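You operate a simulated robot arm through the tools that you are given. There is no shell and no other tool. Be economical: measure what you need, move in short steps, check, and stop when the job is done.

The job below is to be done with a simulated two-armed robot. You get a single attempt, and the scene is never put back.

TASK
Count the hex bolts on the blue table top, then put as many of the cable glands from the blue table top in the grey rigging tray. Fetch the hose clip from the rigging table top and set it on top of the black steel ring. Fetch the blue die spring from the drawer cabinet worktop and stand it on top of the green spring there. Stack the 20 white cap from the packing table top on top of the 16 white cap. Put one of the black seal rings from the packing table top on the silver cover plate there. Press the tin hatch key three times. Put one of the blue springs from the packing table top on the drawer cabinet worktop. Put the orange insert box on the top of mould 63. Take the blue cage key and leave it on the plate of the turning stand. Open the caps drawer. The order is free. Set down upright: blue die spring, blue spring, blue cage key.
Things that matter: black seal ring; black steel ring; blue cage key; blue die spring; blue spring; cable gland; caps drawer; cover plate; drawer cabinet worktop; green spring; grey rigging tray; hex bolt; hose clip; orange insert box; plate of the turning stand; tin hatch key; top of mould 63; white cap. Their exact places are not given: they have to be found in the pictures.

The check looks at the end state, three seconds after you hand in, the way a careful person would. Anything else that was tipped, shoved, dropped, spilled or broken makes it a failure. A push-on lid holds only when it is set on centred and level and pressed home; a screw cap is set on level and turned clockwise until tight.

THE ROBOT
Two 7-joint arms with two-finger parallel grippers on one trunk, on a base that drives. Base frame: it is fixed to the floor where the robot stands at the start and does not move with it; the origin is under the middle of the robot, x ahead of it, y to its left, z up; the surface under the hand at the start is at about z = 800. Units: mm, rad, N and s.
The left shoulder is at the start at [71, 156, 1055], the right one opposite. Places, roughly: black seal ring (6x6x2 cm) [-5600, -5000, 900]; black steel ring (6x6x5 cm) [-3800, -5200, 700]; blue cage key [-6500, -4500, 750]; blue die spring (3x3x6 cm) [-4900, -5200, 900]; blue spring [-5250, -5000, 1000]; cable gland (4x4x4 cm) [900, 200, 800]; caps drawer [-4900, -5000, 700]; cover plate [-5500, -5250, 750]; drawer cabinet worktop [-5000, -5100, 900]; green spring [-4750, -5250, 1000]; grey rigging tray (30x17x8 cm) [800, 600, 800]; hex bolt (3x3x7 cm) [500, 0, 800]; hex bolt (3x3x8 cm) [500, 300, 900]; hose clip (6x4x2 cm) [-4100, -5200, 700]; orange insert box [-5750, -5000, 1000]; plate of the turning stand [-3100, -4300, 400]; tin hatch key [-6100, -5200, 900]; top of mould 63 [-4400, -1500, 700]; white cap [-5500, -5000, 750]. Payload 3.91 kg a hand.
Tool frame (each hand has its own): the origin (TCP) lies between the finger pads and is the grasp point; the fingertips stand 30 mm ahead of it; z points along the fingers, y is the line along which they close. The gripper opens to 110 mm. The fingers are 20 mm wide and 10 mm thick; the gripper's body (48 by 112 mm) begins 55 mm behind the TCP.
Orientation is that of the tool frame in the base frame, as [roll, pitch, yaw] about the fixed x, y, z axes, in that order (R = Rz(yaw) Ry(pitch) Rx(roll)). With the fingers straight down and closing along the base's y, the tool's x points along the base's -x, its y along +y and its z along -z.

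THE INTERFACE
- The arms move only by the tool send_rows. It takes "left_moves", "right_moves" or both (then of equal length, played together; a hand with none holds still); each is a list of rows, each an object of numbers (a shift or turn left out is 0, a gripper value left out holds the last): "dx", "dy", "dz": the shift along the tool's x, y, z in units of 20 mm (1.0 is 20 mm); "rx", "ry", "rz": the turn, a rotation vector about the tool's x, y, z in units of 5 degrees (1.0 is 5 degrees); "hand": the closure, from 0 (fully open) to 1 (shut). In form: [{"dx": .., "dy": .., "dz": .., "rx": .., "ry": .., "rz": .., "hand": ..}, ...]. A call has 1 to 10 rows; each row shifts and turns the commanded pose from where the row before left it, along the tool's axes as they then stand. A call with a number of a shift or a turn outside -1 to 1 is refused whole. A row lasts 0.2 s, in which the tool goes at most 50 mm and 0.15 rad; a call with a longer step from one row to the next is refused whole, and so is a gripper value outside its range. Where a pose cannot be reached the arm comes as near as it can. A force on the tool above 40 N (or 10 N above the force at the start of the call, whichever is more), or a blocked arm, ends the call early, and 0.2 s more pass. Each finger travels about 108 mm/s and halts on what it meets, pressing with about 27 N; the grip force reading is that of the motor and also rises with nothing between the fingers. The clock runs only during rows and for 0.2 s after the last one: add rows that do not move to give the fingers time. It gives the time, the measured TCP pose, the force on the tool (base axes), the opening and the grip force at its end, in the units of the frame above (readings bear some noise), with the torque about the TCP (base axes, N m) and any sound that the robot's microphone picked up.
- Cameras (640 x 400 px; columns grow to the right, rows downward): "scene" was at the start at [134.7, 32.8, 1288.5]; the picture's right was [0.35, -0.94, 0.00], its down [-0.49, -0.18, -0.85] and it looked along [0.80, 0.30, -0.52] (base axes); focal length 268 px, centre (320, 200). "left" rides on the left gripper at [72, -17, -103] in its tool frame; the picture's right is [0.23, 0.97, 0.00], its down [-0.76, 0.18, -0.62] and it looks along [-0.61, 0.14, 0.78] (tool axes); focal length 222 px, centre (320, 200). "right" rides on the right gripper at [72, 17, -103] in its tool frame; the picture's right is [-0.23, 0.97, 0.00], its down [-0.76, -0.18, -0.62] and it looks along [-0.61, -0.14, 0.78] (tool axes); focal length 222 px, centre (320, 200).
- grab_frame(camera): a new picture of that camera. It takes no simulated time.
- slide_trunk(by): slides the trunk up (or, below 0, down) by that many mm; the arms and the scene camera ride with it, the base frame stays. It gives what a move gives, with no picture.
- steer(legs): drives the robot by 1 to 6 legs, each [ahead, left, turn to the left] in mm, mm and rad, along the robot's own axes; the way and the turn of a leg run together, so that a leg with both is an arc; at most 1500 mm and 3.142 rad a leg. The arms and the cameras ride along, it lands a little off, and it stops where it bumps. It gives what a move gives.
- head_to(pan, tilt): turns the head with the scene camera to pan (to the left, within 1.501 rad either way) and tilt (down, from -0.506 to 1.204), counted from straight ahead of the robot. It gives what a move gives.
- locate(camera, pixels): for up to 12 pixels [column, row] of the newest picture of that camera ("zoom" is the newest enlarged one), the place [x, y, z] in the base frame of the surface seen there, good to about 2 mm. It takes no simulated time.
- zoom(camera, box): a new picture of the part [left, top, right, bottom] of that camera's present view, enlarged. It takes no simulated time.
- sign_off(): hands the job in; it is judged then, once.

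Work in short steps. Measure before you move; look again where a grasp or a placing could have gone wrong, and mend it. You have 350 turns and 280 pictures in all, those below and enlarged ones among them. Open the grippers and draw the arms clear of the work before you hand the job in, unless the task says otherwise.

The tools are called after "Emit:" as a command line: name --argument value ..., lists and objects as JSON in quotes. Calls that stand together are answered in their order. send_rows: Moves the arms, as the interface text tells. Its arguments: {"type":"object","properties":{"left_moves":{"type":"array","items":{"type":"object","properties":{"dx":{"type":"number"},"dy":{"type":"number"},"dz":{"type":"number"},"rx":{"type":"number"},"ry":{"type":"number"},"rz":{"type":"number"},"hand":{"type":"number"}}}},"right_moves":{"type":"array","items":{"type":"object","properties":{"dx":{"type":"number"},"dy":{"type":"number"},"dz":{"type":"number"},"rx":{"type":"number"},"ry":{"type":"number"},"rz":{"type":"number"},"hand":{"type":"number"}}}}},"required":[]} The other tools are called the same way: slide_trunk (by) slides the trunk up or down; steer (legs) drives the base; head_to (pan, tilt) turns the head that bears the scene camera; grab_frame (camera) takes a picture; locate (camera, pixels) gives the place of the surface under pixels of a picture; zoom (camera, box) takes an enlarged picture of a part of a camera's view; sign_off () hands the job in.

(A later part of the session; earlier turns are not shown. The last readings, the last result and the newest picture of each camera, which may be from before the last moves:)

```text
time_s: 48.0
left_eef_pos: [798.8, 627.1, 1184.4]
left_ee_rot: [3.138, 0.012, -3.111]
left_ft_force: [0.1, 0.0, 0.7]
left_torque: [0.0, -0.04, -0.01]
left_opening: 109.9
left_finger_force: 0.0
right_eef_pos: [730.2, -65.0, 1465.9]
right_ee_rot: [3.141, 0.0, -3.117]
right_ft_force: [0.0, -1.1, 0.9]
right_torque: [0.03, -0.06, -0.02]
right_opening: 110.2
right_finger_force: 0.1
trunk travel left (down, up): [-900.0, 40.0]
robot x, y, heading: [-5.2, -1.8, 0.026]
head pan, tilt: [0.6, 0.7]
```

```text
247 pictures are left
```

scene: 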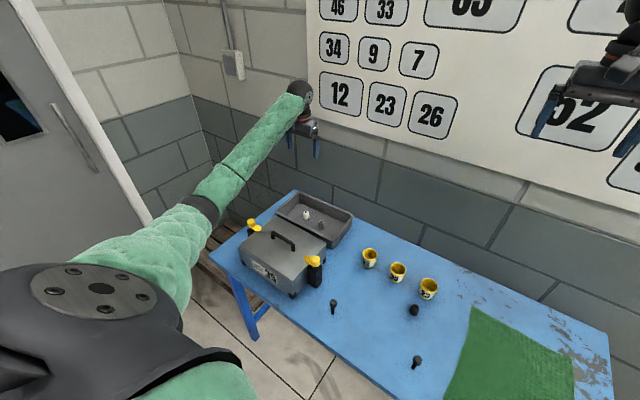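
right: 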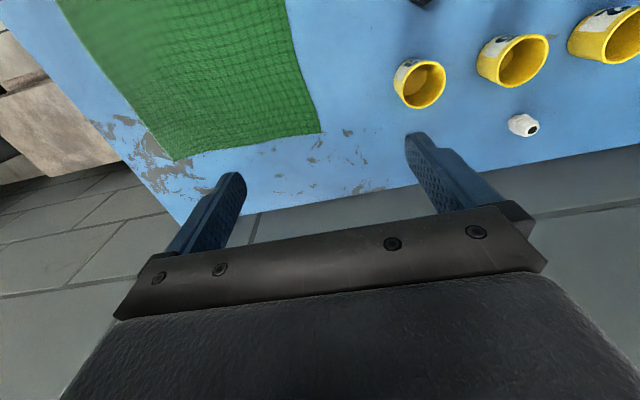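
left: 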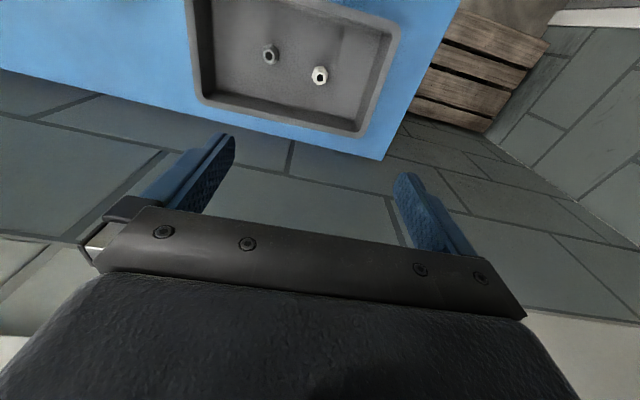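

Both glands stand in the tray. Now I back away from the table and look around for the way to the other stations.

Emit:
steer --legs '[[-500, 0, 0]]'

Emit:
head_to --pan -1.5 --tilt 0.4

Emit:
grab_frame --camera "scene"

Emit:
head_to --pan 1.5 --tilt 0.4

Emit:
grab_frame --camera "scene"

```text
time_s: 50.9
left_eef_pos: [303.3, 613.5, 1186.0]
left_ee_rot: [3.137, 0.013, -3.115]
left_ft_force: [-0.1, -0.3, 0.1]
left_torque: [0.01, -0.01, 0.04]
left_opening: 109.8
left_finger_force: 0.0
right_eef_pos: [230.7, -78.7, 1466.6]
right_ee_rot: [3.141, -0.003, -3.122]
right_ft_force: [1.0, -0.5, 0.3]
right_torque: [-0.01, 0.01, 0.01]
right_opening: 110.0
right_finger_force: 0.0
trunk travel left (down, up): [-900.0, 40.0]
robot x, y, heading: [-506.2, -8.1, 0.022]
head pan, tilt: [0.6, 0.7]
```

```text
time_s: 52.9
left_eef_pos: [302.0, 612.9, 1184.6]
left_ee_rot: [3.137, 0.012, -3.116]
left_ft_force: [-1.3, 0.2, -0.5]
left_torque: [0.02, 0.01, 0.04]
left_opening: 109.9
left_finger_force: 0.1
right_eef_pos: [231.1, -78.5, 1467.1]
right_ee_rot: [3.14, -0.001, -3.121]
right_ft_force: [-0.6, -0.2, -0.2]
right_torque: [-0.01, -0.01, 0.01]
right_opening: 110.0
right_finger_force: 0.1
trunk travel left (down, up): [-900.0, 40.0]
robot x, y, heading: [-504.9, -8.3, 0.023]
head pan, tilt: [-1.499, 0.4]
```

```text
246 pictures are left
```

scene: 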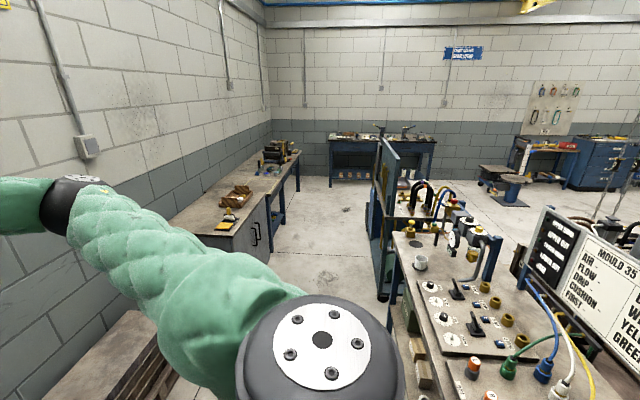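

```text
time_s: 55.5
left_eef_pos: [301.6, 612.7, 1185.1]
left_ee_rot: [3.135, 0.012, -3.116]
left_ft_force: [0.0, 0.2, 0.4]
left_torque: [0.03, 0.02, -0.01]
left_opening: 109.8
left_finger_force: 0.0
right_eef_pos: [230.2, -79.7, 1465.8]
right_ee_rot: [3.141, 0.0, -3.123]
right_ft_force: [-1.1, 0.1, 0.3]
right_torque: [-0.02, -0.01, -0.04]
right_opening: 109.8
right_finger_force: 0.1
trunk travel left (down, up): [-900.0, 40.0]
robot x, y, heading: [-507.1, -10.9, 0.025]
head pan, tilt: [1.499, 0.4]
```

```text
245 pictures are left
```

scene: 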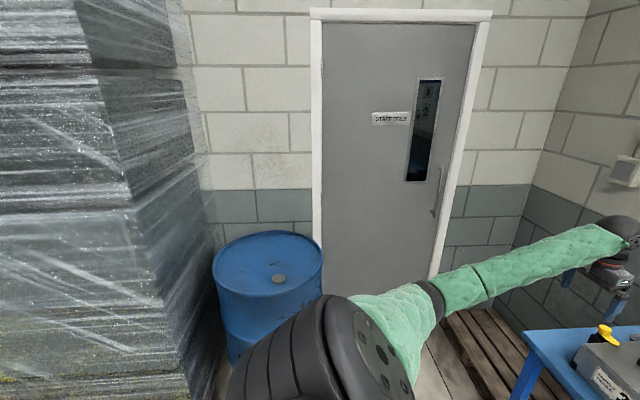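

I locate key features in the rightward view to map the aisle. First turn the head back right.

Emit:
head_to --pan -1.5 --tilt 0.4

Emit:
grab_frame --camera "scene"

Emit:
locate --camera "scene" --pixels '[[270, 250], [178, 222], [300, 155], [330, 142], [435, 145], [384, 300], [400, 370], [345, 340], [510, 200], [580, 150], [545, 270], [330, 210]]'

```text
time_s: 58.1
left_eef_pos: [302.9, 613.1, 1186.3]
left_ee_rot: [3.136, 0.012, -3.115]
left_ft_force: [0.8, -0.3, -0.5]
left_torque: [0.0, -0.03, -0.01]
left_opening: 109.8
left_finger_force: 0.0
right_eef_pos: [230.4, -79.1, 1466.1]
right_ee_rot: [3.141, -0.002, -3.121]
right_ft_force: [-0.6, 0.4, 1.0]
right_torque: [0.02, 0.01, 0.0]
right_opening: 110.0
right_finger_force: 0.0
trunk travel left (down, up): [-900.0, 40.0]
robot x, y, heading: [-501.5, -8.7, 0.019]
head pan, tilt: [-1.499, 0.4]
```

```text
244 pictures are left
```

scene: 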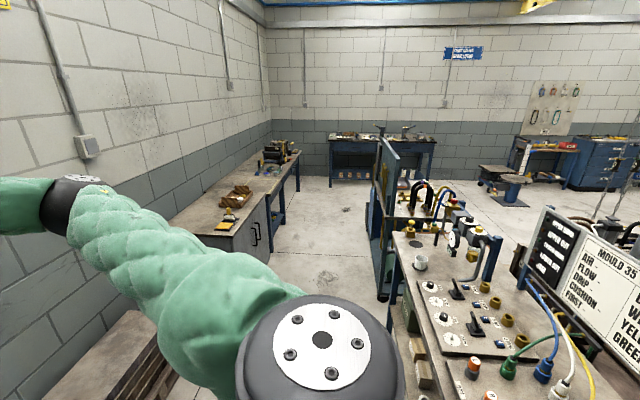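

```text
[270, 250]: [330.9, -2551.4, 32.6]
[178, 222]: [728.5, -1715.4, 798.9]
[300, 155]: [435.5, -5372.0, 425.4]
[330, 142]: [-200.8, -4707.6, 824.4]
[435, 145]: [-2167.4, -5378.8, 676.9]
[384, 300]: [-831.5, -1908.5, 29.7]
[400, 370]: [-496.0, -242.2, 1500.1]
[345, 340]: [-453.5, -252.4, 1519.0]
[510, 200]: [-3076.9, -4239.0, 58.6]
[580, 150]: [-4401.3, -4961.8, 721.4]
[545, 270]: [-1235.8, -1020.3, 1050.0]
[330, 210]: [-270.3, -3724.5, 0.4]
```

More points of the cart edge beside me and the panel, since the aisle is narrow.

Emit:
locate --camera "scene" --pixels '[[396, 235], [412, 300], [432, 370], [392, 330], [425, 385], [378, 230], [384, 160], [480, 345], [600, 180], [262, 210], [255, 245], [295, 180]]'

Emit:
head_to --pan -1.5 --tilt 0.9

Emit:
grab_frame --camera "scene"

```text
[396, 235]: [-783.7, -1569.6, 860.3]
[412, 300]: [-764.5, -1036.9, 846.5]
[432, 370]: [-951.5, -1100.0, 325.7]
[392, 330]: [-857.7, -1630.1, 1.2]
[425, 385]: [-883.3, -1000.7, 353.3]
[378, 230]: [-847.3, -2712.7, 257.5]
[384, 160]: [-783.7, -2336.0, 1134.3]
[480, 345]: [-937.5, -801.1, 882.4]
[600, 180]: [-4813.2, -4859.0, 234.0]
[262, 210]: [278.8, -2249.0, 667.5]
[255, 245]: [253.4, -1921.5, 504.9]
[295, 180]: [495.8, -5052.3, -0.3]
```

```text
time_s: 59.1
left_eef_pos: [303.0, 613.4, 1185.7]
left_ee_rot: [3.137, 0.013, -3.116]
left_ft_force: [0.2, 0.1, -0.5]
left_torque: [0.0, -0.01, -0.02]
left_opening: 110.0
left_finger_force: 0.0
right_eef_pos: [231.5, -78.6, 1466.5]
right_ee_rot: [3.141, 0.0, -3.121]
right_ft_force: [-0.4, -0.2, -0.3]
right_torque: [0.0, 0.01, -0.01]
right_opening: 109.7
right_finger_force: 0.0
trunk travel left (down, up): [-900.0, 40.0]
robot x, y, heading: [-503.5, -12.6, 0.02]
head pan, tilt: [-1.499, 0.901]
```

```text
243 pictures are left
```

scene: 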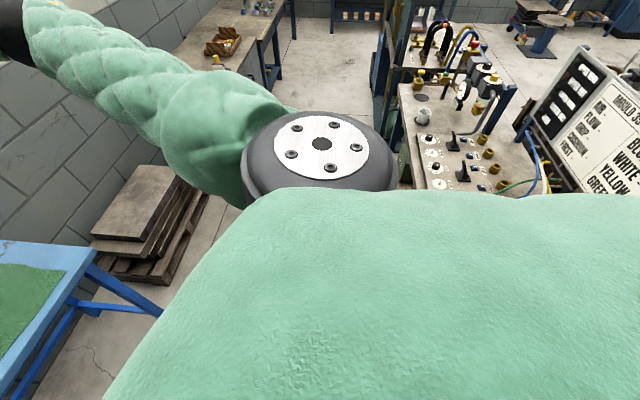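

The aisle runs between x≈-760 and x≈+260. I tuck the left hand high and inward so only the base has to fit, then turn.

Emit:
send_rows --left_moves '[{"dz": -1, "dy": -1}, {"dz": -1, "dy": -1}, {"dz": -1, "dy": -1}, {"dz": -1, "dy": -1}, {"dz": -1, "dy": -1}, {"dz": -1, "dy": -1}, {"dz": -1, "dy": -1}, {"dz": -1, "dy": -1}, {"dz": -1, "dy": -1}, {"dz": -1, "dy": -1}]'

Emit:
send_rows --left_moves '[{"dz": -1, "dy": -1, "dx": 1}, {"dz": -1, "dy": -1, "dx": 1}, {"dz": -1, "dy": -1, "dx": 1}, {"dz": -1, "dy": -1, "dx": 1}, {"dy": -1, "dx": 1}, {"dy": -1, "dx": 1}, {"dx": 1}, {"dx": 1}, {"dx": 1}, {"dx": 1}]' --right_moves '[{"dx": 1}, {"dx": 1}, {"dx": 1}, {"dx": 1}, {"dx": 1}, {"dx": 1}, {}, {}, {}, {}]'

Emit:
steer --legs '[[0, 0, -1.593]]'

Emit:
head_to --pan 0 --tilt 0.5

Emit:
grab_frame --camera "scene"

```text
time_s: 61.3
left_eef_pos: [304.4, 411.1, 1384.5]
left_ee_rot: [3.137, 0.014, -3.116]
left_ft_force: [0.2, -0.1, 0.9]
left_torque: [0.02, -0.02, -0.03]
left_opening: 110.0
left_finger_force: 0.1
right_eef_pos: [230.7, -79.5, 1466.1]
right_ee_rot: [-3.141, 0.001, -3.121]
right_ft_force: [0.7, 0.0, 0.7]
right_torque: [0.01, 0.01, -0.02]
right_opening: 109.8
right_finger_force: 0.0
trunk travel left (down, up): [-900.0, 40.0]
robot x, y, heading: [-506.5, -12.1, 0.021]
head pan, tilt: [-1.499, 0.901]
```

```text
time_s: 63.5
left_eef_pos: [106.1, 285.7, 1461.3]
left_ee_rot: [3.138, 0.012, -3.114]
left_ft_force: [0.1, -0.6, -1.0]
left_torque: [0.01, -0.01, 0.03]
left_opening: 110.0
left_finger_force: 0.1
right_eef_pos: [109.9, -81.8, 1467.5]
right_ee_rot: [-3.141, 0.001, -3.124]
right_ft_force: [0.3, -0.5, -0.8]
right_torque: [0.0, -0.02, 0.02]
right_opening: 110.2
right_finger_force: 0.1
trunk travel left (down, up): [-900.0, 40.0]
robot x, y, heading: [-510.2, -10.3, 0.016]
head pan, tilt: [-1.499, 0.901]
```

```text
time_s: 67.7
left_eef_pos: [-222.4, -628.6, 1461.3]
left_ee_rot: [3.135, 0.012, 1.577]
left_ft_force: [-0.4, 0.1, -0.1]
left_torque: [0.05, 0.0, 0.03]
left_opening: 109.9
left_finger_force: 0.1
right_eef_pos: [-590.0, -625.0, 1465.7]
right_ee_rot: [-3.141, 0.0, 1.574]
right_ft_force: [-0.2, -0.3, 0.3]
right_torque: [0.0, 0.0, -0.01]
right_opening: 110.0
right_finger_force: 0.0
trunk travel left (down, up): [-900.0, 40.0]
robot x, y, heading: [-507.7, -11.6, -1.571]
head pan, tilt: [-1.499, 0.901]
```

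```text
time_s: 69.3
left_eef_pos: [-221.6, -628.0, 1461.2]
left_ee_rot: [3.137, 0.013, 1.577]
left_ft_force: [0.9, 0.0, 0.3]
left_torque: [-0.02, -0.01, 0.01]
left_opening: 110.0
left_finger_force: 0.1
right_eef_pos: [-590.3, -624.0, 1466.1]
right_ee_rot: [3.141, -0.001, 1.572]
right_ft_force: [0.3, 0.1, -0.2]
right_torque: [0.01, 0.0, 0.01]
right_opening: 109.8
right_finger_force: 0.0
trunk travel left (down, up): [-900.0, 40.0]
robot x, y, heading: [-505.3, -11.2, -1.564]
head pan, tilt: [0.0, 0.499]
```

```text
242 pictures are left
```

scene: 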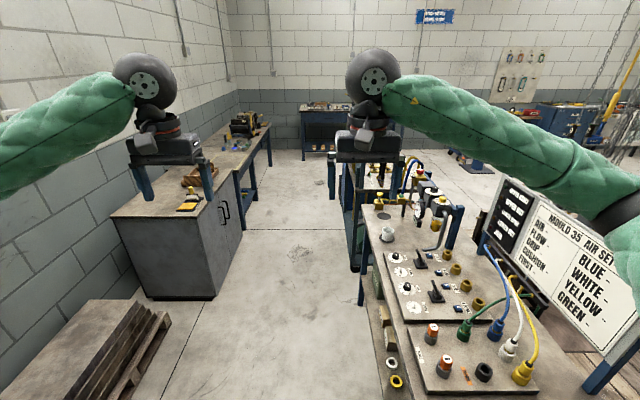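

Facing the aisle. I check the pallet corner (170,318) and cabinet corner (212,300) before strafing to the middle.

Emit:
locate --camera "scene" --pixels '[[169, 318], [125, 396], [212, 298], [252, 200], [361, 303], [352, 265], [305, 110], [300, 150], [460, 160], [400, 395], [270, 350]]'

```text
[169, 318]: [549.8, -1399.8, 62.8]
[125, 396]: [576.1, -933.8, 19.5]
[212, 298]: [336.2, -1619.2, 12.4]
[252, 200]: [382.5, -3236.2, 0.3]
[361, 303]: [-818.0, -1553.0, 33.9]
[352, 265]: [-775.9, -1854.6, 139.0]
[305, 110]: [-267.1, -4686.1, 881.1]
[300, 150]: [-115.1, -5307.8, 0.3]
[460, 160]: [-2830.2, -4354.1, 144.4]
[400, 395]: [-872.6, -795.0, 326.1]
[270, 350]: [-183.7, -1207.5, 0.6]
```

Aisle centre is x≈-250. I strafe 255 mm and drive ahead to y≈-2900, where I look right.

Emit:
steer --legs '[[0, 255, 0], [1450, 0, 0], [1450, 0, 0]]'

Emit:
head_to --pan -0.9 --tilt 0.5

Emit:
grab_frame --camera "scene"

```text
time_s: 84.8
left_eef_pos: [16.5, -3528.6, 1461.0]
left_ee_rot: [3.136, 0.012, 1.57]
left_ft_force: [0.0, -0.4, -0.5]
left_torque: [0.0, 0.0, 0.02]
left_opening: 110.2
left_finger_force: 0.1
right_eef_pos: [-352.1, -3522.3, 1465.8]
right_ee_rot: [3.141, -0.001, 1.565]
right_ft_force: [0.3, 0.6, 0.2]
right_torque: [-0.03, -0.03, -0.02]
right_opening: 110.0
right_finger_force: 0.1
trunk travel left (down, up): [-900.0, 40.0]
robot x, y, heading: [-262.8, -2909.0, -1.574]
head pan, tilt: [0.0, 0.499]
```

```text
time_s: 86.0
left_eef_pos: [17.3, -3528.3, 1461.1]
left_ee_rot: [3.136, 0.013, 1.571]
left_ft_force: [-0.1, -0.2, -0.6]
left_torque: [-0.02, 0.01, 0.0]
left_opening: 110.2
left_finger_force: 0.0
right_eef_pos: [-351.0, -3522.7, 1466.5]
right_ee_rot: [-3.141, 0.001, 1.564]
right_ft_force: [-0.5, -0.6, -0.5]
right_torque: [0.01, 0.0, 0.02]
right_opening: 110.2
right_finger_force: 0.0
trunk travel left (down, up): [-900.0, 40.0]
robot x, y, heading: [-266.0, -2911.2, -1.576]
head pan, tilt: [-0.901, 0.499]
```

```text
241 pictures are left
```

scene: 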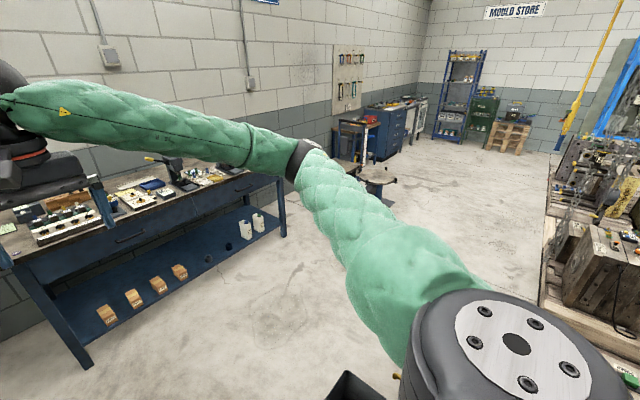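

Open floor runs along -x. I locate the right-hand pallets' edge and the turning stand.

Emit:
locate --camera "scene" --pixels '[[540, 300], [550, 200], [545, 155], [375, 180], [285, 235], [440, 200], [600, 270], [350, 375], [490, 150]]'

Emit:
zoom --camera "scene" --box '[320, 30, 560, 210]'

```text
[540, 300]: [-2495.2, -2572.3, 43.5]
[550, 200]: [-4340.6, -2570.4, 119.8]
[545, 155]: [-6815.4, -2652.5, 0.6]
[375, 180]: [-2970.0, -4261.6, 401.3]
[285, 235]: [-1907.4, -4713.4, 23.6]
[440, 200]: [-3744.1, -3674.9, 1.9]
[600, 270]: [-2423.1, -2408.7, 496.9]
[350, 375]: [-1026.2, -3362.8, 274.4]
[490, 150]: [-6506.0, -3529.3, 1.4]
```

```text
2.22 times, centred on (440, 120) of scene
```

zoom: 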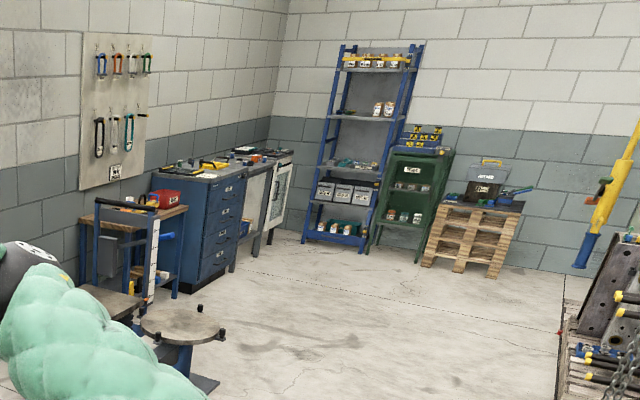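

There is a bin near (-1030,-3360). I drive ahead to y≈-4000, turn right to face -x, and look.

Emit:
steer --legs '[[1080, 0, 0], [0, 0, -1.57]]'

Emit:
head_to --pan -0.2 --tilt 0.6

Emit:
grab_frame --camera "scene"

```text
time_s: 95.2
left_eef_pos: [-869.6, -4276.1, 1459.2]
left_ee_rot: [3.137, 0.012, 0.035]
left_ft_force: [0.8, 0.0, 0.1]
left_torque: [-0.01, 0.02, 0.01]
left_opening: 110.1
left_finger_force: 0.1
right_eef_pos: [-875.9, -3907.8, 1466.6]
right_ee_rot: [-3.14, 0.001, 0.028]
right_ft_force: [-0.2, 0.3, -0.5]
right_torque: [-0.01, -0.04, -0.02]
right_opening: 109.8
right_finger_force: 0.0
trunk travel left (down, up): [-900.0, 40.0]
robot x, y, heading: [-258.6, -3975.4, -3.115]
head pan, tilt: [-0.901, 0.499]
```

```text
time_s: 96.3
left_eef_pos: [-870.5, -4276.0, 1460.7]
left_ee_rot: [3.136, 0.011, 0.035]
left_ft_force: [0.6, 0.5, -0.2]
left_torque: [0.0, 0.01, 0.0]
left_opening: 110.0
left_finger_force: 0.0
right_eef_pos: [-876.7, -3908.0, 1465.6]
right_ee_rot: [3.14, 0.0, 0.026]
right_ft_force: [-0.2, -0.1, -0.2]
right_torque: [0.0, 0.01, 0.0]
right_opening: 110.1
right_finger_force: 0.1
trunk travel left (down, up): [-900.0, 40.0]
robot x, y, heading: [-256.5, -3970.6, -3.112]
head pan, tilt: [-0.201, 0.6]
```

```text
239 pictures are left
```

scene: 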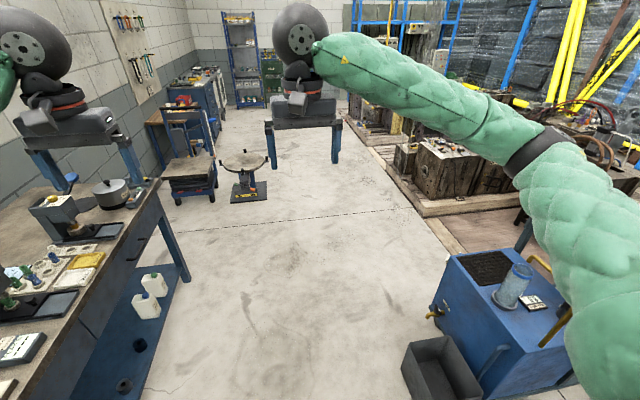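

Clear floor ahead. I drive to about (-3900,-3650), passing right of the turning stand, then face the wall benches.

Emit:
steer --legs '[[0, 0, -0.03], [1300, -350, 0], [1300, 0, 0], [1040, 0, 0], [0, 0, 1.571]]'

Emit:
head_to --pan 0 --tilt 0.5

Emit:
grab_frame --camera "scene"

```text
time_s: 118.4
left_eef_pos: [-3589.5, -4201.2, 1460.6]
left_ee_rot: [3.138, 0.014, 1.614]
left_ft_force: [-0.2, -0.4, 0.2]
left_torque: [-0.01, 0.0, 0.02]
left_opening: 109.9
left_finger_force: 0.2
right_eef_pos: [-3958.3, -4211.1, 1465.9]
right_ee_rot: [-3.141, -0.001, 1.606]
right_ft_force: [-0.3, -0.3, -0.4]
right_torque: [0.0, 0.0, -0.03]
right_opening: 110.2
right_finger_force: 0.1
trunk travel left (down, up): [-900.0, 40.0]
robot x, y, heading: [-3894.3, -3596.3, -1.533]
head pan, tilt: [-0.201, 0.6]
```

```text
time_s: 119.2
left_eef_pos: [-3590.7, -4202.1, 1459.6]
left_ee_rot: [3.136, 0.013, 1.613]
left_ft_force: [0.9, -0.4, -0.3]
left_torque: [0.02, 0.01, 0.05]
left_opening: 110.1
left_finger_force: 0.0
right_eef_pos: [-3957.8, -4211.0, 1465.5]
right_ee_rot: [3.141, -0.001, 1.605]
right_ft_force: [-0.3, -0.1, 0.2]
right_torque: [0.04, -0.03, 0.03]
right_opening: 109.8
right_finger_force: 0.0
trunk travel left (down, up): [-900.0, 40.0]
robot x, y, heading: [-3895.5, -3594.0, -1.538]
head pan, tilt: [0.0, 0.499]
```

```text
238 pictures are left
```

scene: 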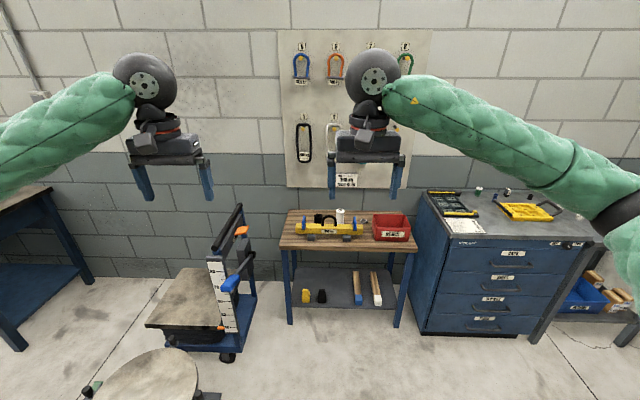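

Emit:
zoom --camera "scene" --box '[260, 180, 440, 290]'

Emit:
zoom --camera "scene" --box '[400, 170, 640, 320]'

Emit:
locate --camera "scene" --pixels '[[290, 240], [410, 245], [340, 213], [320, 220], [390, 225], [363, 220], [415, 245], [570, 244], [150, 380], [230, 320], [445, 203], [205, 385]]'

```text
3.56 times, centred on (350, 235) of scene
```

zoom: 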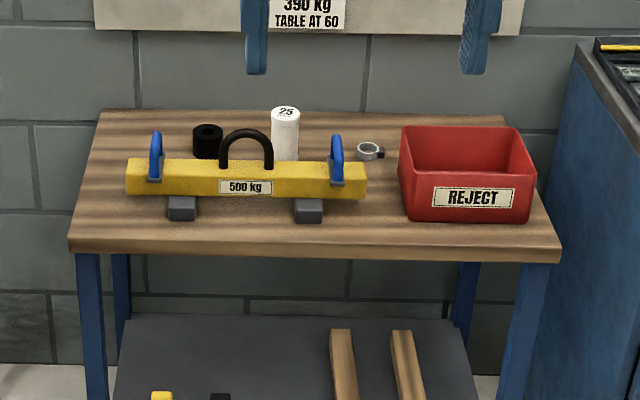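

```text
2.67 times, centred on (520, 245) of scene
```

zoom: 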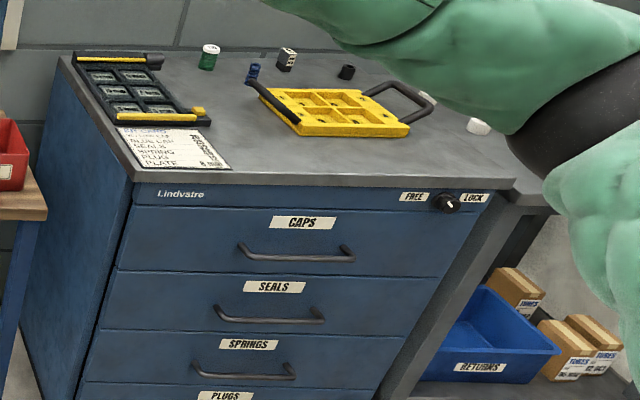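

```text
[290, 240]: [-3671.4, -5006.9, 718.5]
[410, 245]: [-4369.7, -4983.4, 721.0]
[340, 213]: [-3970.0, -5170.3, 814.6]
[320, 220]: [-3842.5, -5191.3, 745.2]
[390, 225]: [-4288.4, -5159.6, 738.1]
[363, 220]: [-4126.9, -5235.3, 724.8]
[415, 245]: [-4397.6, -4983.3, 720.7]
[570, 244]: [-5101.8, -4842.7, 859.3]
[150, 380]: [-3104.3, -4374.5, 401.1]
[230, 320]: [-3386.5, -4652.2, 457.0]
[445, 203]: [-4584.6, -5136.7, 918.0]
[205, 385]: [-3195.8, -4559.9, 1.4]
```

Hose clip is at about (-4128,-5235), ring at (-3842,-5195) on the rigging table (z≈720). I drive up to about (-3960,-4480).

Emit:
steer --legs '[[0, 0, -0.035], [880, -65, 0]]'

Emit:
slide_trunk --by -150

Emit:
head_to --pan 0 --tilt 0.9

Emit:
grab_frame --camera "scene"

Emit:
grab_frame --camera "right"

```text
time_s: 124.3
left_eef_pos: [-3681.7, -5121.3, 1460.4]
left_ee_rot: [3.136, 0.011, 1.574]
left_ft_force: [0.6, -0.4, -0.2]
left_torque: [0.03, -0.02, -0.03]
left_opening: 110.3
left_finger_force: 0.1
right_eef_pos: [-4049.1, -5115.8, 1466.2]
right_ee_rot: [3.141, 0.001, 1.567]
right_ft_force: [0.4, 0.1, 0.2]
right_torque: [0.01, 0.02, 0.01]
right_opening: 109.8
right_finger_force: 0.1
trunk travel left (down, up): [-900.0, 40.0]
robot x, y, heading: [-3961.0, -4500.3, -1.576]
head pan, tilt: [0.0, 0.499]
```

```text
time_s: 126.1
left_eef_pos: [-3682.2, -5122.8, 1311.4]
left_ee_rot: [3.136, 0.013, 1.575]
left_ft_force: [0.1, 0.7, 0.2]
left_torque: [0.01, 0.05, 0.03]
left_opening: 109.6
left_finger_force: 0.1
right_eef_pos: [-4049.2, -5115.1, 1316.5]
right_ee_rot: [3.141, -0.001, 1.569]
right_ft_force: [-0.5, 0.1, 0.7]
right_torque: [0.03, -0.03, 0.02]
right_opening: 109.9
right_finger_force: 0.0
trunk travel left (down, up): [-750.0, 190.0]
robot x, y, heading: [-3963.8, -4497.1, -1.574]
head pan, tilt: [0.0, 0.499]
```

```text
time_s: 127.0
left_eef_pos: [-3681.0, -5121.6, 1311.0]
left_ee_rot: [3.138, 0.012, 1.575]
left_ft_force: [0.3, 0.2, -0.1]
left_torque: [0.0, 0.02, 0.0]
left_opening: 110.1
left_finger_force: 0.1
right_eef_pos: [-4048.9, -5115.9, 1316.6]
right_ee_rot: [-3.141, 0.0, 1.567]
right_ft_force: [-0.7, 0.2, -0.5]
right_torque: [-0.01, 0.01, -0.01]
right_opening: 110.0
right_finger_force: 0.0
trunk travel left (down, up): [-750.0, 190.0]
robot x, y, heading: [-3960.2, -4501.2, -1.571]
head pan, tilt: [0.0, 0.901]
```

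```text
235 pictures are left
```

scene: 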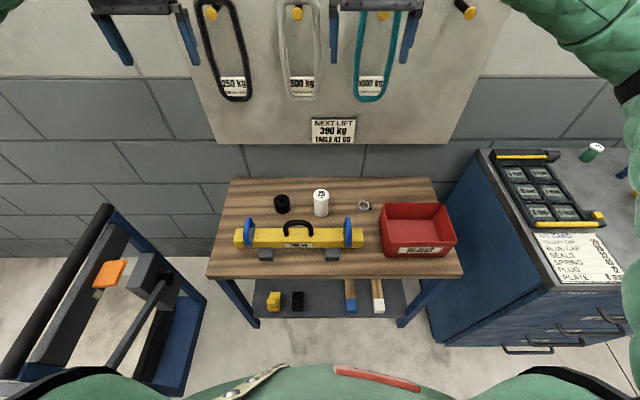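

```text
234 pictures are left
```

right: 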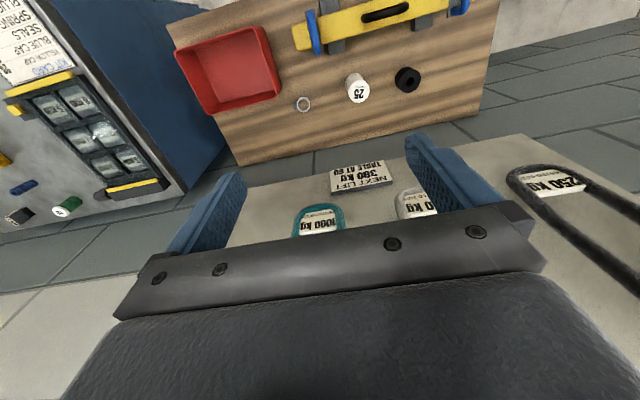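

I zoom on the hose clip (365,206) and ring (282,203), from both cameras.

Emit:
zoom --camera "scene" --box '[260, 170, 400, 260]'

Emit:
locate --camera "zoom" --pixels '[[98, 120], [98, 138], [80, 122], [118, 122], [480, 150], [462, 160], [490, 170], [510, 163], [280, 90], [280, 200]]'

Emit:
zoom --camera "right" --box '[270, 50, 450, 150]'

Emit:
locate --camera "zoom" --pixels '[[100, 195], [120, 195], [140, 190], [80, 210], [495, 110], [480, 85], [520, 85], [460, 110], [310, 120]]'

```text
4.44 times, centred on (330, 215) of scene
```

zoom: 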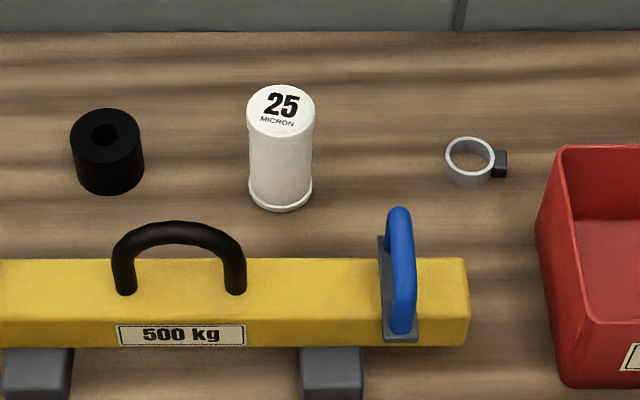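

```text
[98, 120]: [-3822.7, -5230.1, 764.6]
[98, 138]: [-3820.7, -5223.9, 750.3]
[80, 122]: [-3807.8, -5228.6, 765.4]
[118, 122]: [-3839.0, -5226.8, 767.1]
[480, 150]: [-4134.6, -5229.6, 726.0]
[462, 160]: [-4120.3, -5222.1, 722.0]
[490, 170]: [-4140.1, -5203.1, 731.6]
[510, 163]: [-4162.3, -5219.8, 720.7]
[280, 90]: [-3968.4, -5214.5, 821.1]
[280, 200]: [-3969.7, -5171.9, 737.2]
```

```text
3.56 times, centred on (360, 100) of right
```

zoom: 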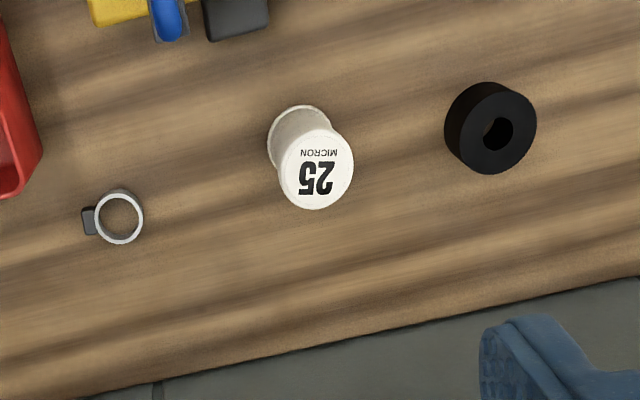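

```text
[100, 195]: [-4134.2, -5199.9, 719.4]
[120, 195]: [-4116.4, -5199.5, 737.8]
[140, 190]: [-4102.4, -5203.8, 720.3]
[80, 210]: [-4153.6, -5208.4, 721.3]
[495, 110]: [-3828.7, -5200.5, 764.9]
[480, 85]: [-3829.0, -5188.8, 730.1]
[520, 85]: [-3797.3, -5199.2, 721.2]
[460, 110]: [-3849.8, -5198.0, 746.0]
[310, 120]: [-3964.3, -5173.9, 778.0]
```

Clip ring centre is about (-4125,-5220) with its screw on the -x side. I turn the right hand 90° so it closes along y, while descending a little.

Emit:
send_rows --right_moves '[{"rz": 1, "dz": 0.8}, {"rz": 1, "dz": 0.8}, {"rz": 1, "dz": 0.8}, {"rz": 1, "dz": 0.8}, {"rz": 1, "dz": 0.8}, {"rz": 1, "dz": 0.8}, {"rz": 1, "dz": 0.8}, {"rz": 1, "dz": 0.8}, {"rz": 1, "dz": 0.8}, {"rz": 1, "dz": 0.8}]'

Emit:
send_rows --right_moves '[{"rz": 1, "dz": 0.8}, {"rz": 1, "dz": 0.8}, {"rz": 1, "dz": 0.8}, {"rz": 1, "dz": 0.8}, {"rz": 1, "dz": 0.5}, {"rz": 1, "dz": 0.5}, {"rz": 1, "dz": 0}, {"rz": 1, "dz": 0}, {}]'

Emit:
grab_frame --camera "right"

Emit:
grab_frame --camera "scene"

```text
time_s: 129.2
left_eef_pos: [-3681.6, -5121.5, 1309.5]
left_ee_rot: [3.138, 0.011, 1.574]
left_ft_force: [0.3, 0.2, -0.3]
left_torque: [0.02, 0.03, 0.0]
left_opening: 110.1
left_finger_force: 0.1
right_eef_pos: [-4050.9, -5115.8, 1155.8]
right_ee_rot: [3.141, 0.0, 0.693]
right_ft_force: [0.0, -0.4, 0.2]
right_torque: [-0.01, -0.03, 0.01]
right_opening: 110.2
right_finger_force: 0.1
trunk travel left (down, up): [-750.0, 190.0]
robot x, y, heading: [-3965.3, -4502.6, -1.573]
head pan, tilt: [0.0, 0.901]
```

```text
time_s: 131.2
left_eef_pos: [-3681.8, -5120.6, 1309.9]
left_ee_rot: [3.137, 0.012, 1.574]
left_ft_force: [-1.0, -0.1, -0.1]
left_torque: [0.01, -0.01, -0.05]
left_opening: 109.8
left_finger_force: 0.0
right_eef_pos: [-4050.6, -5116.4, 1071.4]
right_ee_rot: [-3.142, -0.001, -0.003]
right_ft_force: [0.3, 0.2, 0.4]
right_torque: [0.0, -0.02, -0.03]
right_opening: 110.1
right_finger_force: 0.0
trunk travel left (down, up): [-750.0, 190.0]
robot x, y, heading: [-3963.2, -4501.7, -1.569]
head pan, tilt: [0.0, 0.901]
```

```text
231 pictures are left
```

right: 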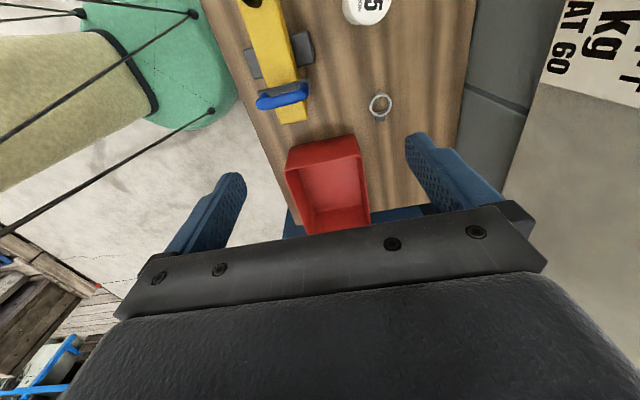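

```text
230 pictures are left
```

scene: 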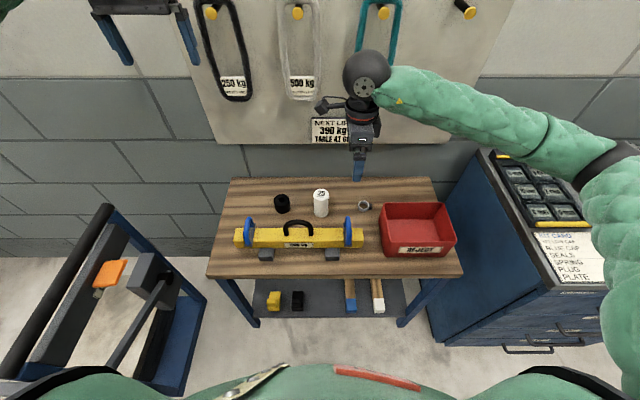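

The hand closes along y now. The right elbow is above the drawer cabinet, so I raise the trunk again before lowering the hand.

Emit:
slide_trunk --by 150

Emit:
send_rows --right_moves '[{"dz": 1, "dx": -1, "dy": 1}, {"dz": 1, "dx": -1, "dy": 1}, {"dz": 1, "dx": -1, "dy": 1}, {"dz": 1, "dx": -0.75, "dy": 1}, {"dz": 1, "dy": 1}, {"dz": 1, "dy": 0.2}, {"dz": 1}, {"dz": 1}, {"dz": 1}, {"dz": 1}]'

Emit:
grab_frame --camera "right"

Emit:
grab_frame --camera "scene"

```text
time_s: 132.9
left_eef_pos: [-3681.6, -5120.7, 1461.0]
left_ee_rot: [3.136, 0.013, 1.575]
left_ft_force: [-0.9, 1.0, 0.6]
left_torque: [0.02, 0.03, 0.02]
left_opening: 110.0
left_finger_force: 0.0
right_eef_pos: [-4049.8, -5116.2, 1221.9]
right_ee_rot: [3.141, 0.001, -0.003]
right_ft_force: [0.3, -0.6, -0.2]
right_torque: [-0.01, 0.02, -0.01]
right_opening: 110.1
right_finger_force: 0.0
trunk travel left (down, up): [-900.0, 40.0]
robot x, y, heading: [-3965.2, -4499.7, -1.572]
head pan, tilt: [0.0, 0.901]
```

```text
time_s: 135.1
left_eef_pos: [-3682.3, -5121.4, 1461.3]
left_ee_rot: [3.138, 0.013, 1.575]
left_ft_force: [0.8, 0.5, -0.3]
left_torque: [0.01, -0.03, 0.02]
left_opening: 109.9
left_finger_force: 0.0
right_eef_pos: [-4124.9, -5220.3, 1021.1]
right_ee_rot: [-3.142, 0.001, -0.004]
right_ft_force: [-0.2, -0.2, 0.2]
right_torque: [0.01, -0.01, 0.0]
right_opening: 109.8
right_finger_force: 0.0
trunk travel left (down, up): [-900.0, 40.0]
robot x, y, heading: [-3961.4, -4500.5, -1.576]
head pan, tilt: [0.0, 0.901]
```

```text
229 pictures are left
```

right: 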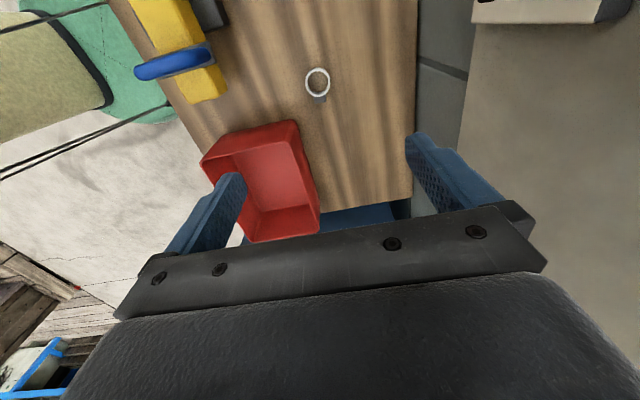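

```text
228 pictures are left
```

scene: 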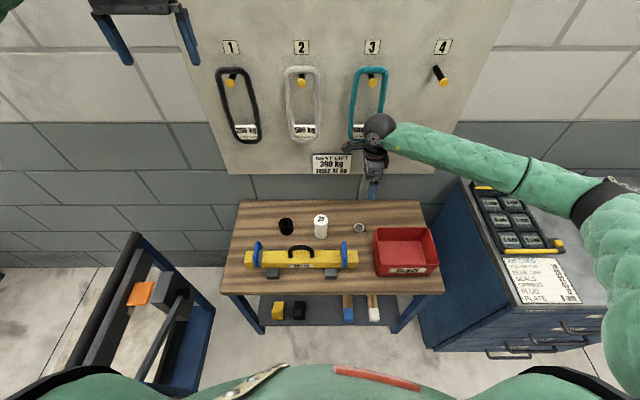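

I refine the clip position from the right camera (317,84).

Emit:
zoom --camera "right" --box '[270, 50, 370, 120]'

Emit:
locate --camera "right" --pixels '[[306, 84], [330, 80], [317, 69], [318, 96], [318, 82], [320, 100]]'

```text
5.71 times, centred on (320, 85) of right
```

zoom: 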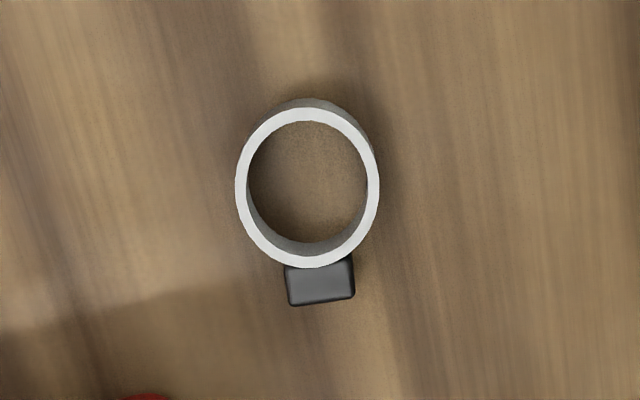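

```text
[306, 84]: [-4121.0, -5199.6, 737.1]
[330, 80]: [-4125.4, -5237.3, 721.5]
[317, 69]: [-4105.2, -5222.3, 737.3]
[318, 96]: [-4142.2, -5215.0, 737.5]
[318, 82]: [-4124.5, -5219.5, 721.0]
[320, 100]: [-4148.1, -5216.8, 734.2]
```

Ring centre (-4123,-5219), top 737. I descend 267 mm with fingers partly closed, then grip.

Emit:
send_rows --right_moves '[{"dz": 1, "hand": 0.3}, {"dz": 1}, {"dz": 1}, {"dz": 1}, {"dz": 1}, {"dz": 1}, {"dz": 1}, {"dz": 1}, {"dz": 1}, {}]'

Emit:
send_rows --right_moves '[{"dz": 1}, {"dz": 1}, {"dz": 1}, {"dz": 0.9}, {"dz": 0.4}, {}]'

Emit:
grab_frame --camera "right"

```text
time_s: 137.3
left_eef_pos: [-3681.5, -5120.2, 1460.5]
left_ee_rot: [3.136, 0.012, 1.575]
left_ft_force: [0.1, 0.1, -0.3]
left_torque: [0.0, -0.01, 0.0]
left_opening: 110.0
left_finger_force: 0.2
right_eef_pos: [-4125.4, -5219.8, 842.1]
right_ee_rot: [-3.141, 0.0, -0.004]
right_ft_force: [-0.6, -0.2, 0.5]
right_torque: [-0.01, 0.01, 0.01]
right_opening: 77.1
right_finger_force: 0.1
trunk travel left (down, up): [-900.0, 40.0]
robot x, y, heading: [-3963.8, -4500.4, -1.581]
head pan, tilt: [0.0, 0.901]
```

```text
time_s: 138.7
left_eef_pos: [-3681.5, -5120.0, 1458.9]
left_ee_rot: [3.135, 0.012, 1.574]
left_ft_force: [-0.1, 0.3, 0.3]
left_torque: [0.01, 0.03, 0.03]
left_opening: 110.1
left_finger_force: 0.1
right_eef_pos: [-4124.9, -5220.0, 755.5]
right_ee_rot: [3.141, 0.001, -0.004]
right_ft_force: [-0.4, 0.3, -0.4]
right_torque: [0.0, -0.02, 0.01]
right_opening: 77.0
right_finger_force: 0.1
trunk travel left (down, up): [-900.0, 40.0]
robot x, y, heading: [-3959.9, -4502.0, -1.577]
head pan, tilt: [0.0, 0.901]
```

```text
226 pictures are left
```

right: 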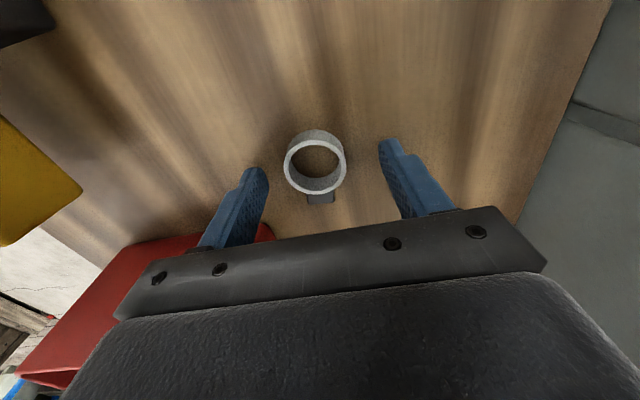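

The clip sits between the fingertips. Closing.

Emit:
send_rows --right_moves '[{"hand": 1}, {}, {}, {}]'

Emit:
send_rows --right_moves '[{"dz": -1}, {"dz": -1}, {"dz": -1}, {"dz": -1}, {"dz": -1}, {"dz": -1}, {"dz": -1}, {"dz": -1}]'

Emit:
grab_frame --camera "right"

```text
time_s: 139.7
left_eef_pos: [-3682.0, -5121.5, 1460.2]
left_ee_rot: [3.136, 0.013, 1.576]
left_ft_force: [-0.3, 0.4, -0.1]
left_torque: [0.02, 0.01, 0.0]
left_opening: 110.1
left_finger_force: 0.0
right_eef_pos: [-4126.3, -5218.9, 755.1]
right_ee_rot: [3.14, -0.002, -0.003]
right_ft_force: [-0.2, -0.4, 0.1]
right_torque: [-0.01, -0.02, 0.02]
right_opening: 38.2
right_finger_force: 27.2
trunk travel left (down, up): [-900.0, 40.0]
robot x, y, heading: [-3962.5, -4503.8, -1.577]
head pan, tilt: [0.0, 0.901]
```

```text
time_s: 141.5
left_eef_pos: [-3682.5, -5120.3, 1459.2]
left_ee_rot: [3.137, 0.011, 1.574]
left_ft_force: [-0.2, -0.4, 0.0]
left_torque: [-0.06, -0.02, 0.0]
left_opening: 109.9
left_finger_force: 0.0
right_eef_pos: [-4126.6, -5219.0, 915.4]
right_ee_rot: [-3.14, 0.0, -0.006]
right_ft_force: [0.1, -0.1, -1.0]
right_torque: [-0.01, -0.02, 0.03]
right_opening: 37.9
right_finger_force: 27.2
trunk travel left (down, up): [-900.0, 40.0]
robot x, y, heading: [-3963.5, -4500.7, -1.572]
head pan, tilt: [0.0, 0.901]
```

```text
225 pictures are left
```

right: 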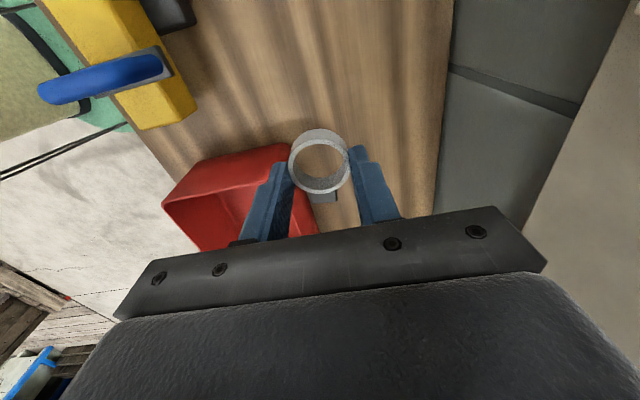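

Held. I move +x along toward the black ring.

Emit:
send_rows --right_moves '[{"dx": 1}, {"dx": 1}, {"dx": 1}, {"dx": 1}, {"dx": 1}, {"dx": 1}, {"dx": 1}, {"dx": 1}, {"dx": 1}, {"dx": 1}]'

Emit:
send_rows --right_moves '[{"dx": 1}, {"dx": 1}, {"dx": 1}, {"dx": 1}, {"dx": 0.5}, {}, {}]'

Emit:
grab_frame --camera "right"

Emit:
grab_frame --camera "scene"

```text
time_s: 143.7
left_eef_pos: [-3681.1, -5122.4, 1459.6]
left_ee_rot: [3.137, 0.011, 1.573]
left_ft_force: [0.8, 0.0, 0.1]
left_torque: [-0.03, 0.01, 0.02]
left_opening: 110.0
left_finger_force: 0.0
right_eef_pos: [-3925.7, -5219.8, 914.7]
right_ee_rot: [-3.14, 0.003, -0.005]
right_ft_force: [0.8, -0.4, -1.1]
right_torque: [0.0, 0.0, 0.0]
right_opening: 38.2
right_finger_force: 26.6
trunk travel left (down, up): [-900.0, 40.0]
robot x, y, heading: [-3963.1, -4501.8, -1.572]
head pan, tilt: [0.0, 0.901]
```

```text
time_s: 145.3
left_eef_pos: [-3682.1, -5120.7, 1460.4]
left_ee_rot: [3.14, 0.011, 1.574]
left_ft_force: [-0.7, 1.1, -0.1]
left_torque: [-0.05, -0.03, -0.01]
left_opening: 109.7
left_finger_force: 0.1
right_eef_pos: [-3834.9, -5221.1, 915.4]
right_ee_rot: [-3.141, -0.001, -0.003]
right_ft_force: [-0.2, -0.4, -0.4]
right_torque: [0.02, 0.02, -0.02]
right_opening: 38.2
right_finger_force: 26.8
trunk travel left (down, up): [-900.0, 40.0]
robot x, y, heading: [-3962.5, -4503.8, -1.58]
head pan, tilt: [0.0, 0.901]
```

```text
224 pictures are left
```

right: 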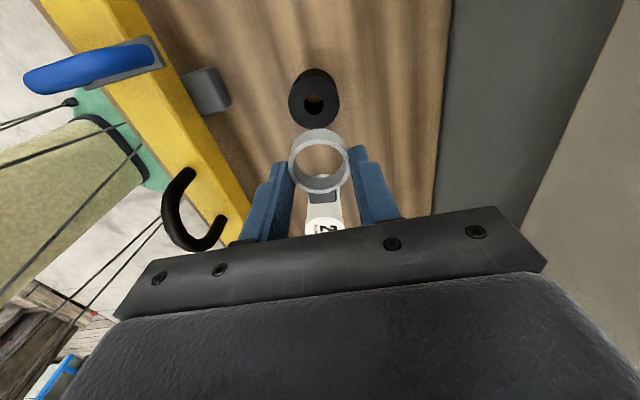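

```text
223 pictures are left
```

scene: 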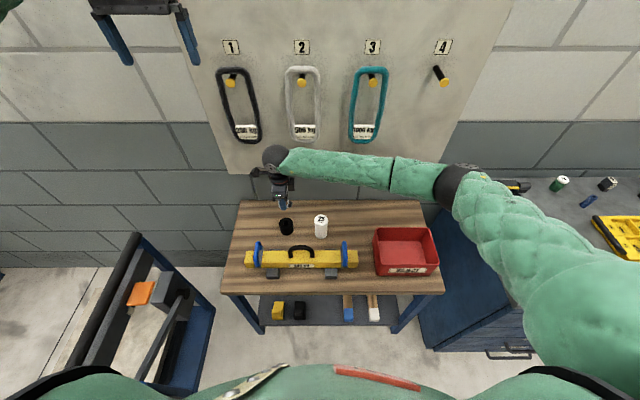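

I measure the ring's top from the right camera.

Emit:
zoom --camera "right" --box '[260, 50, 370, 140]'

Emit:
locate --camera "right" --pixels '[[292, 104], [336, 99], [312, 88], [315, 122], [312, 72], [303, 104], [326, 101]]'

```text
4.44 times, centred on (315, 95) of right
```

zoom: 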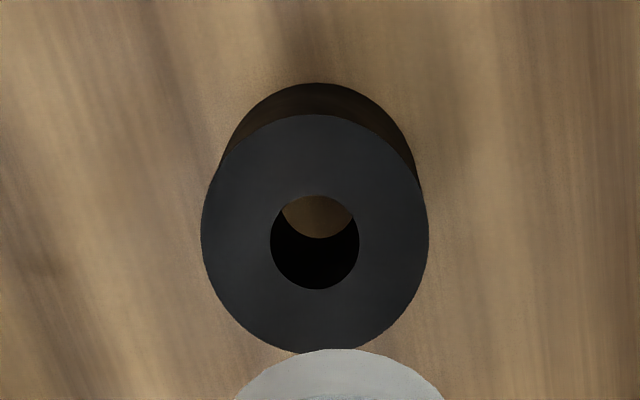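

```text
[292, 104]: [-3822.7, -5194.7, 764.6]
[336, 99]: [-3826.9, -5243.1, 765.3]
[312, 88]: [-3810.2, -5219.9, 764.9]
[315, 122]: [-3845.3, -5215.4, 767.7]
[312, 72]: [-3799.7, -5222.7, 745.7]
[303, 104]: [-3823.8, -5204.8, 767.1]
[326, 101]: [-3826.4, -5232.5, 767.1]
```

Ring centre is (-3825,-5219), top 766. I shift 9 mm and lower until the clip nearly touches.

Emit:
send_rows --right_moves '[{"dx": 0.45, "dy": -0.08}, {"dz": 1}, {"dz": 1}, {"dz": 1}, {"dz": 1}, {"dz": 1}, {"dz": 0.4}, {}]'

Emit:
grab_frame --camera "right"

Emit:
zoom --camera "scene" --box '[240, 180, 340, 260]'

```text
time_s: 147.1
left_eef_pos: [-3681.5, -5121.9, 1459.5]
left_ee_rot: [3.137, 0.013, 1.574]
left_ft_force: [0.2, -0.7, 0.1]
left_torque: [0.0, 0.02, 0.01]
left_opening: 109.8
left_finger_force: 0.1
right_eef_pos: [-3827.2, -5219.5, 806.2]
right_ee_rot: [3.141, 0.0, -0.005]
right_ft_force: [-0.1, 0.3, -0.1]
right_torque: [-0.04, 0.01, 0.02]
right_opening: 37.8
right_finger_force: 27.3
trunk travel left (down, up): [-900.0, 40.0]
robot x, y, heading: [-3962.5, -4502.1, -1.577]
head pan, tilt: [0.0, 0.901]
```

```text
221 pictures are left
```

right: 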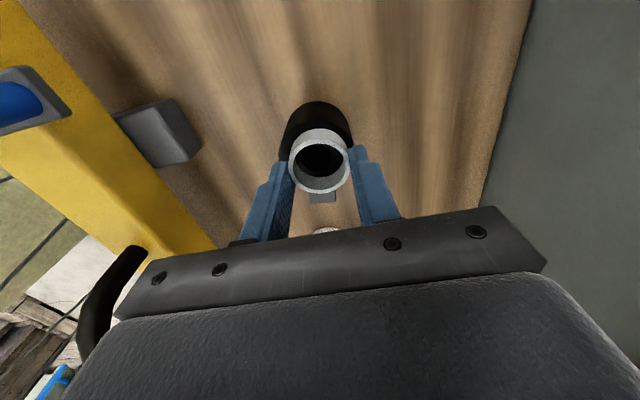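

```text
5.00 times, centred on (290, 220) of scene
```

zoom: 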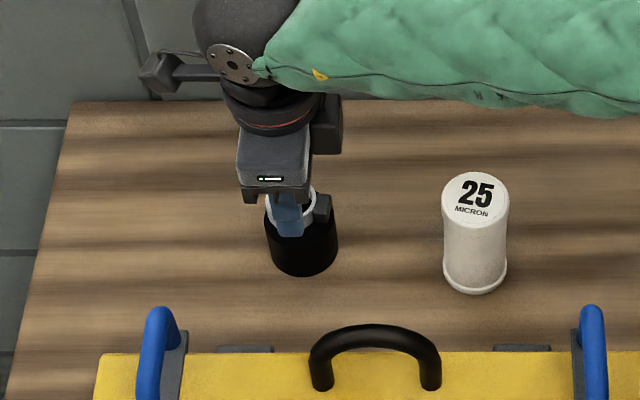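

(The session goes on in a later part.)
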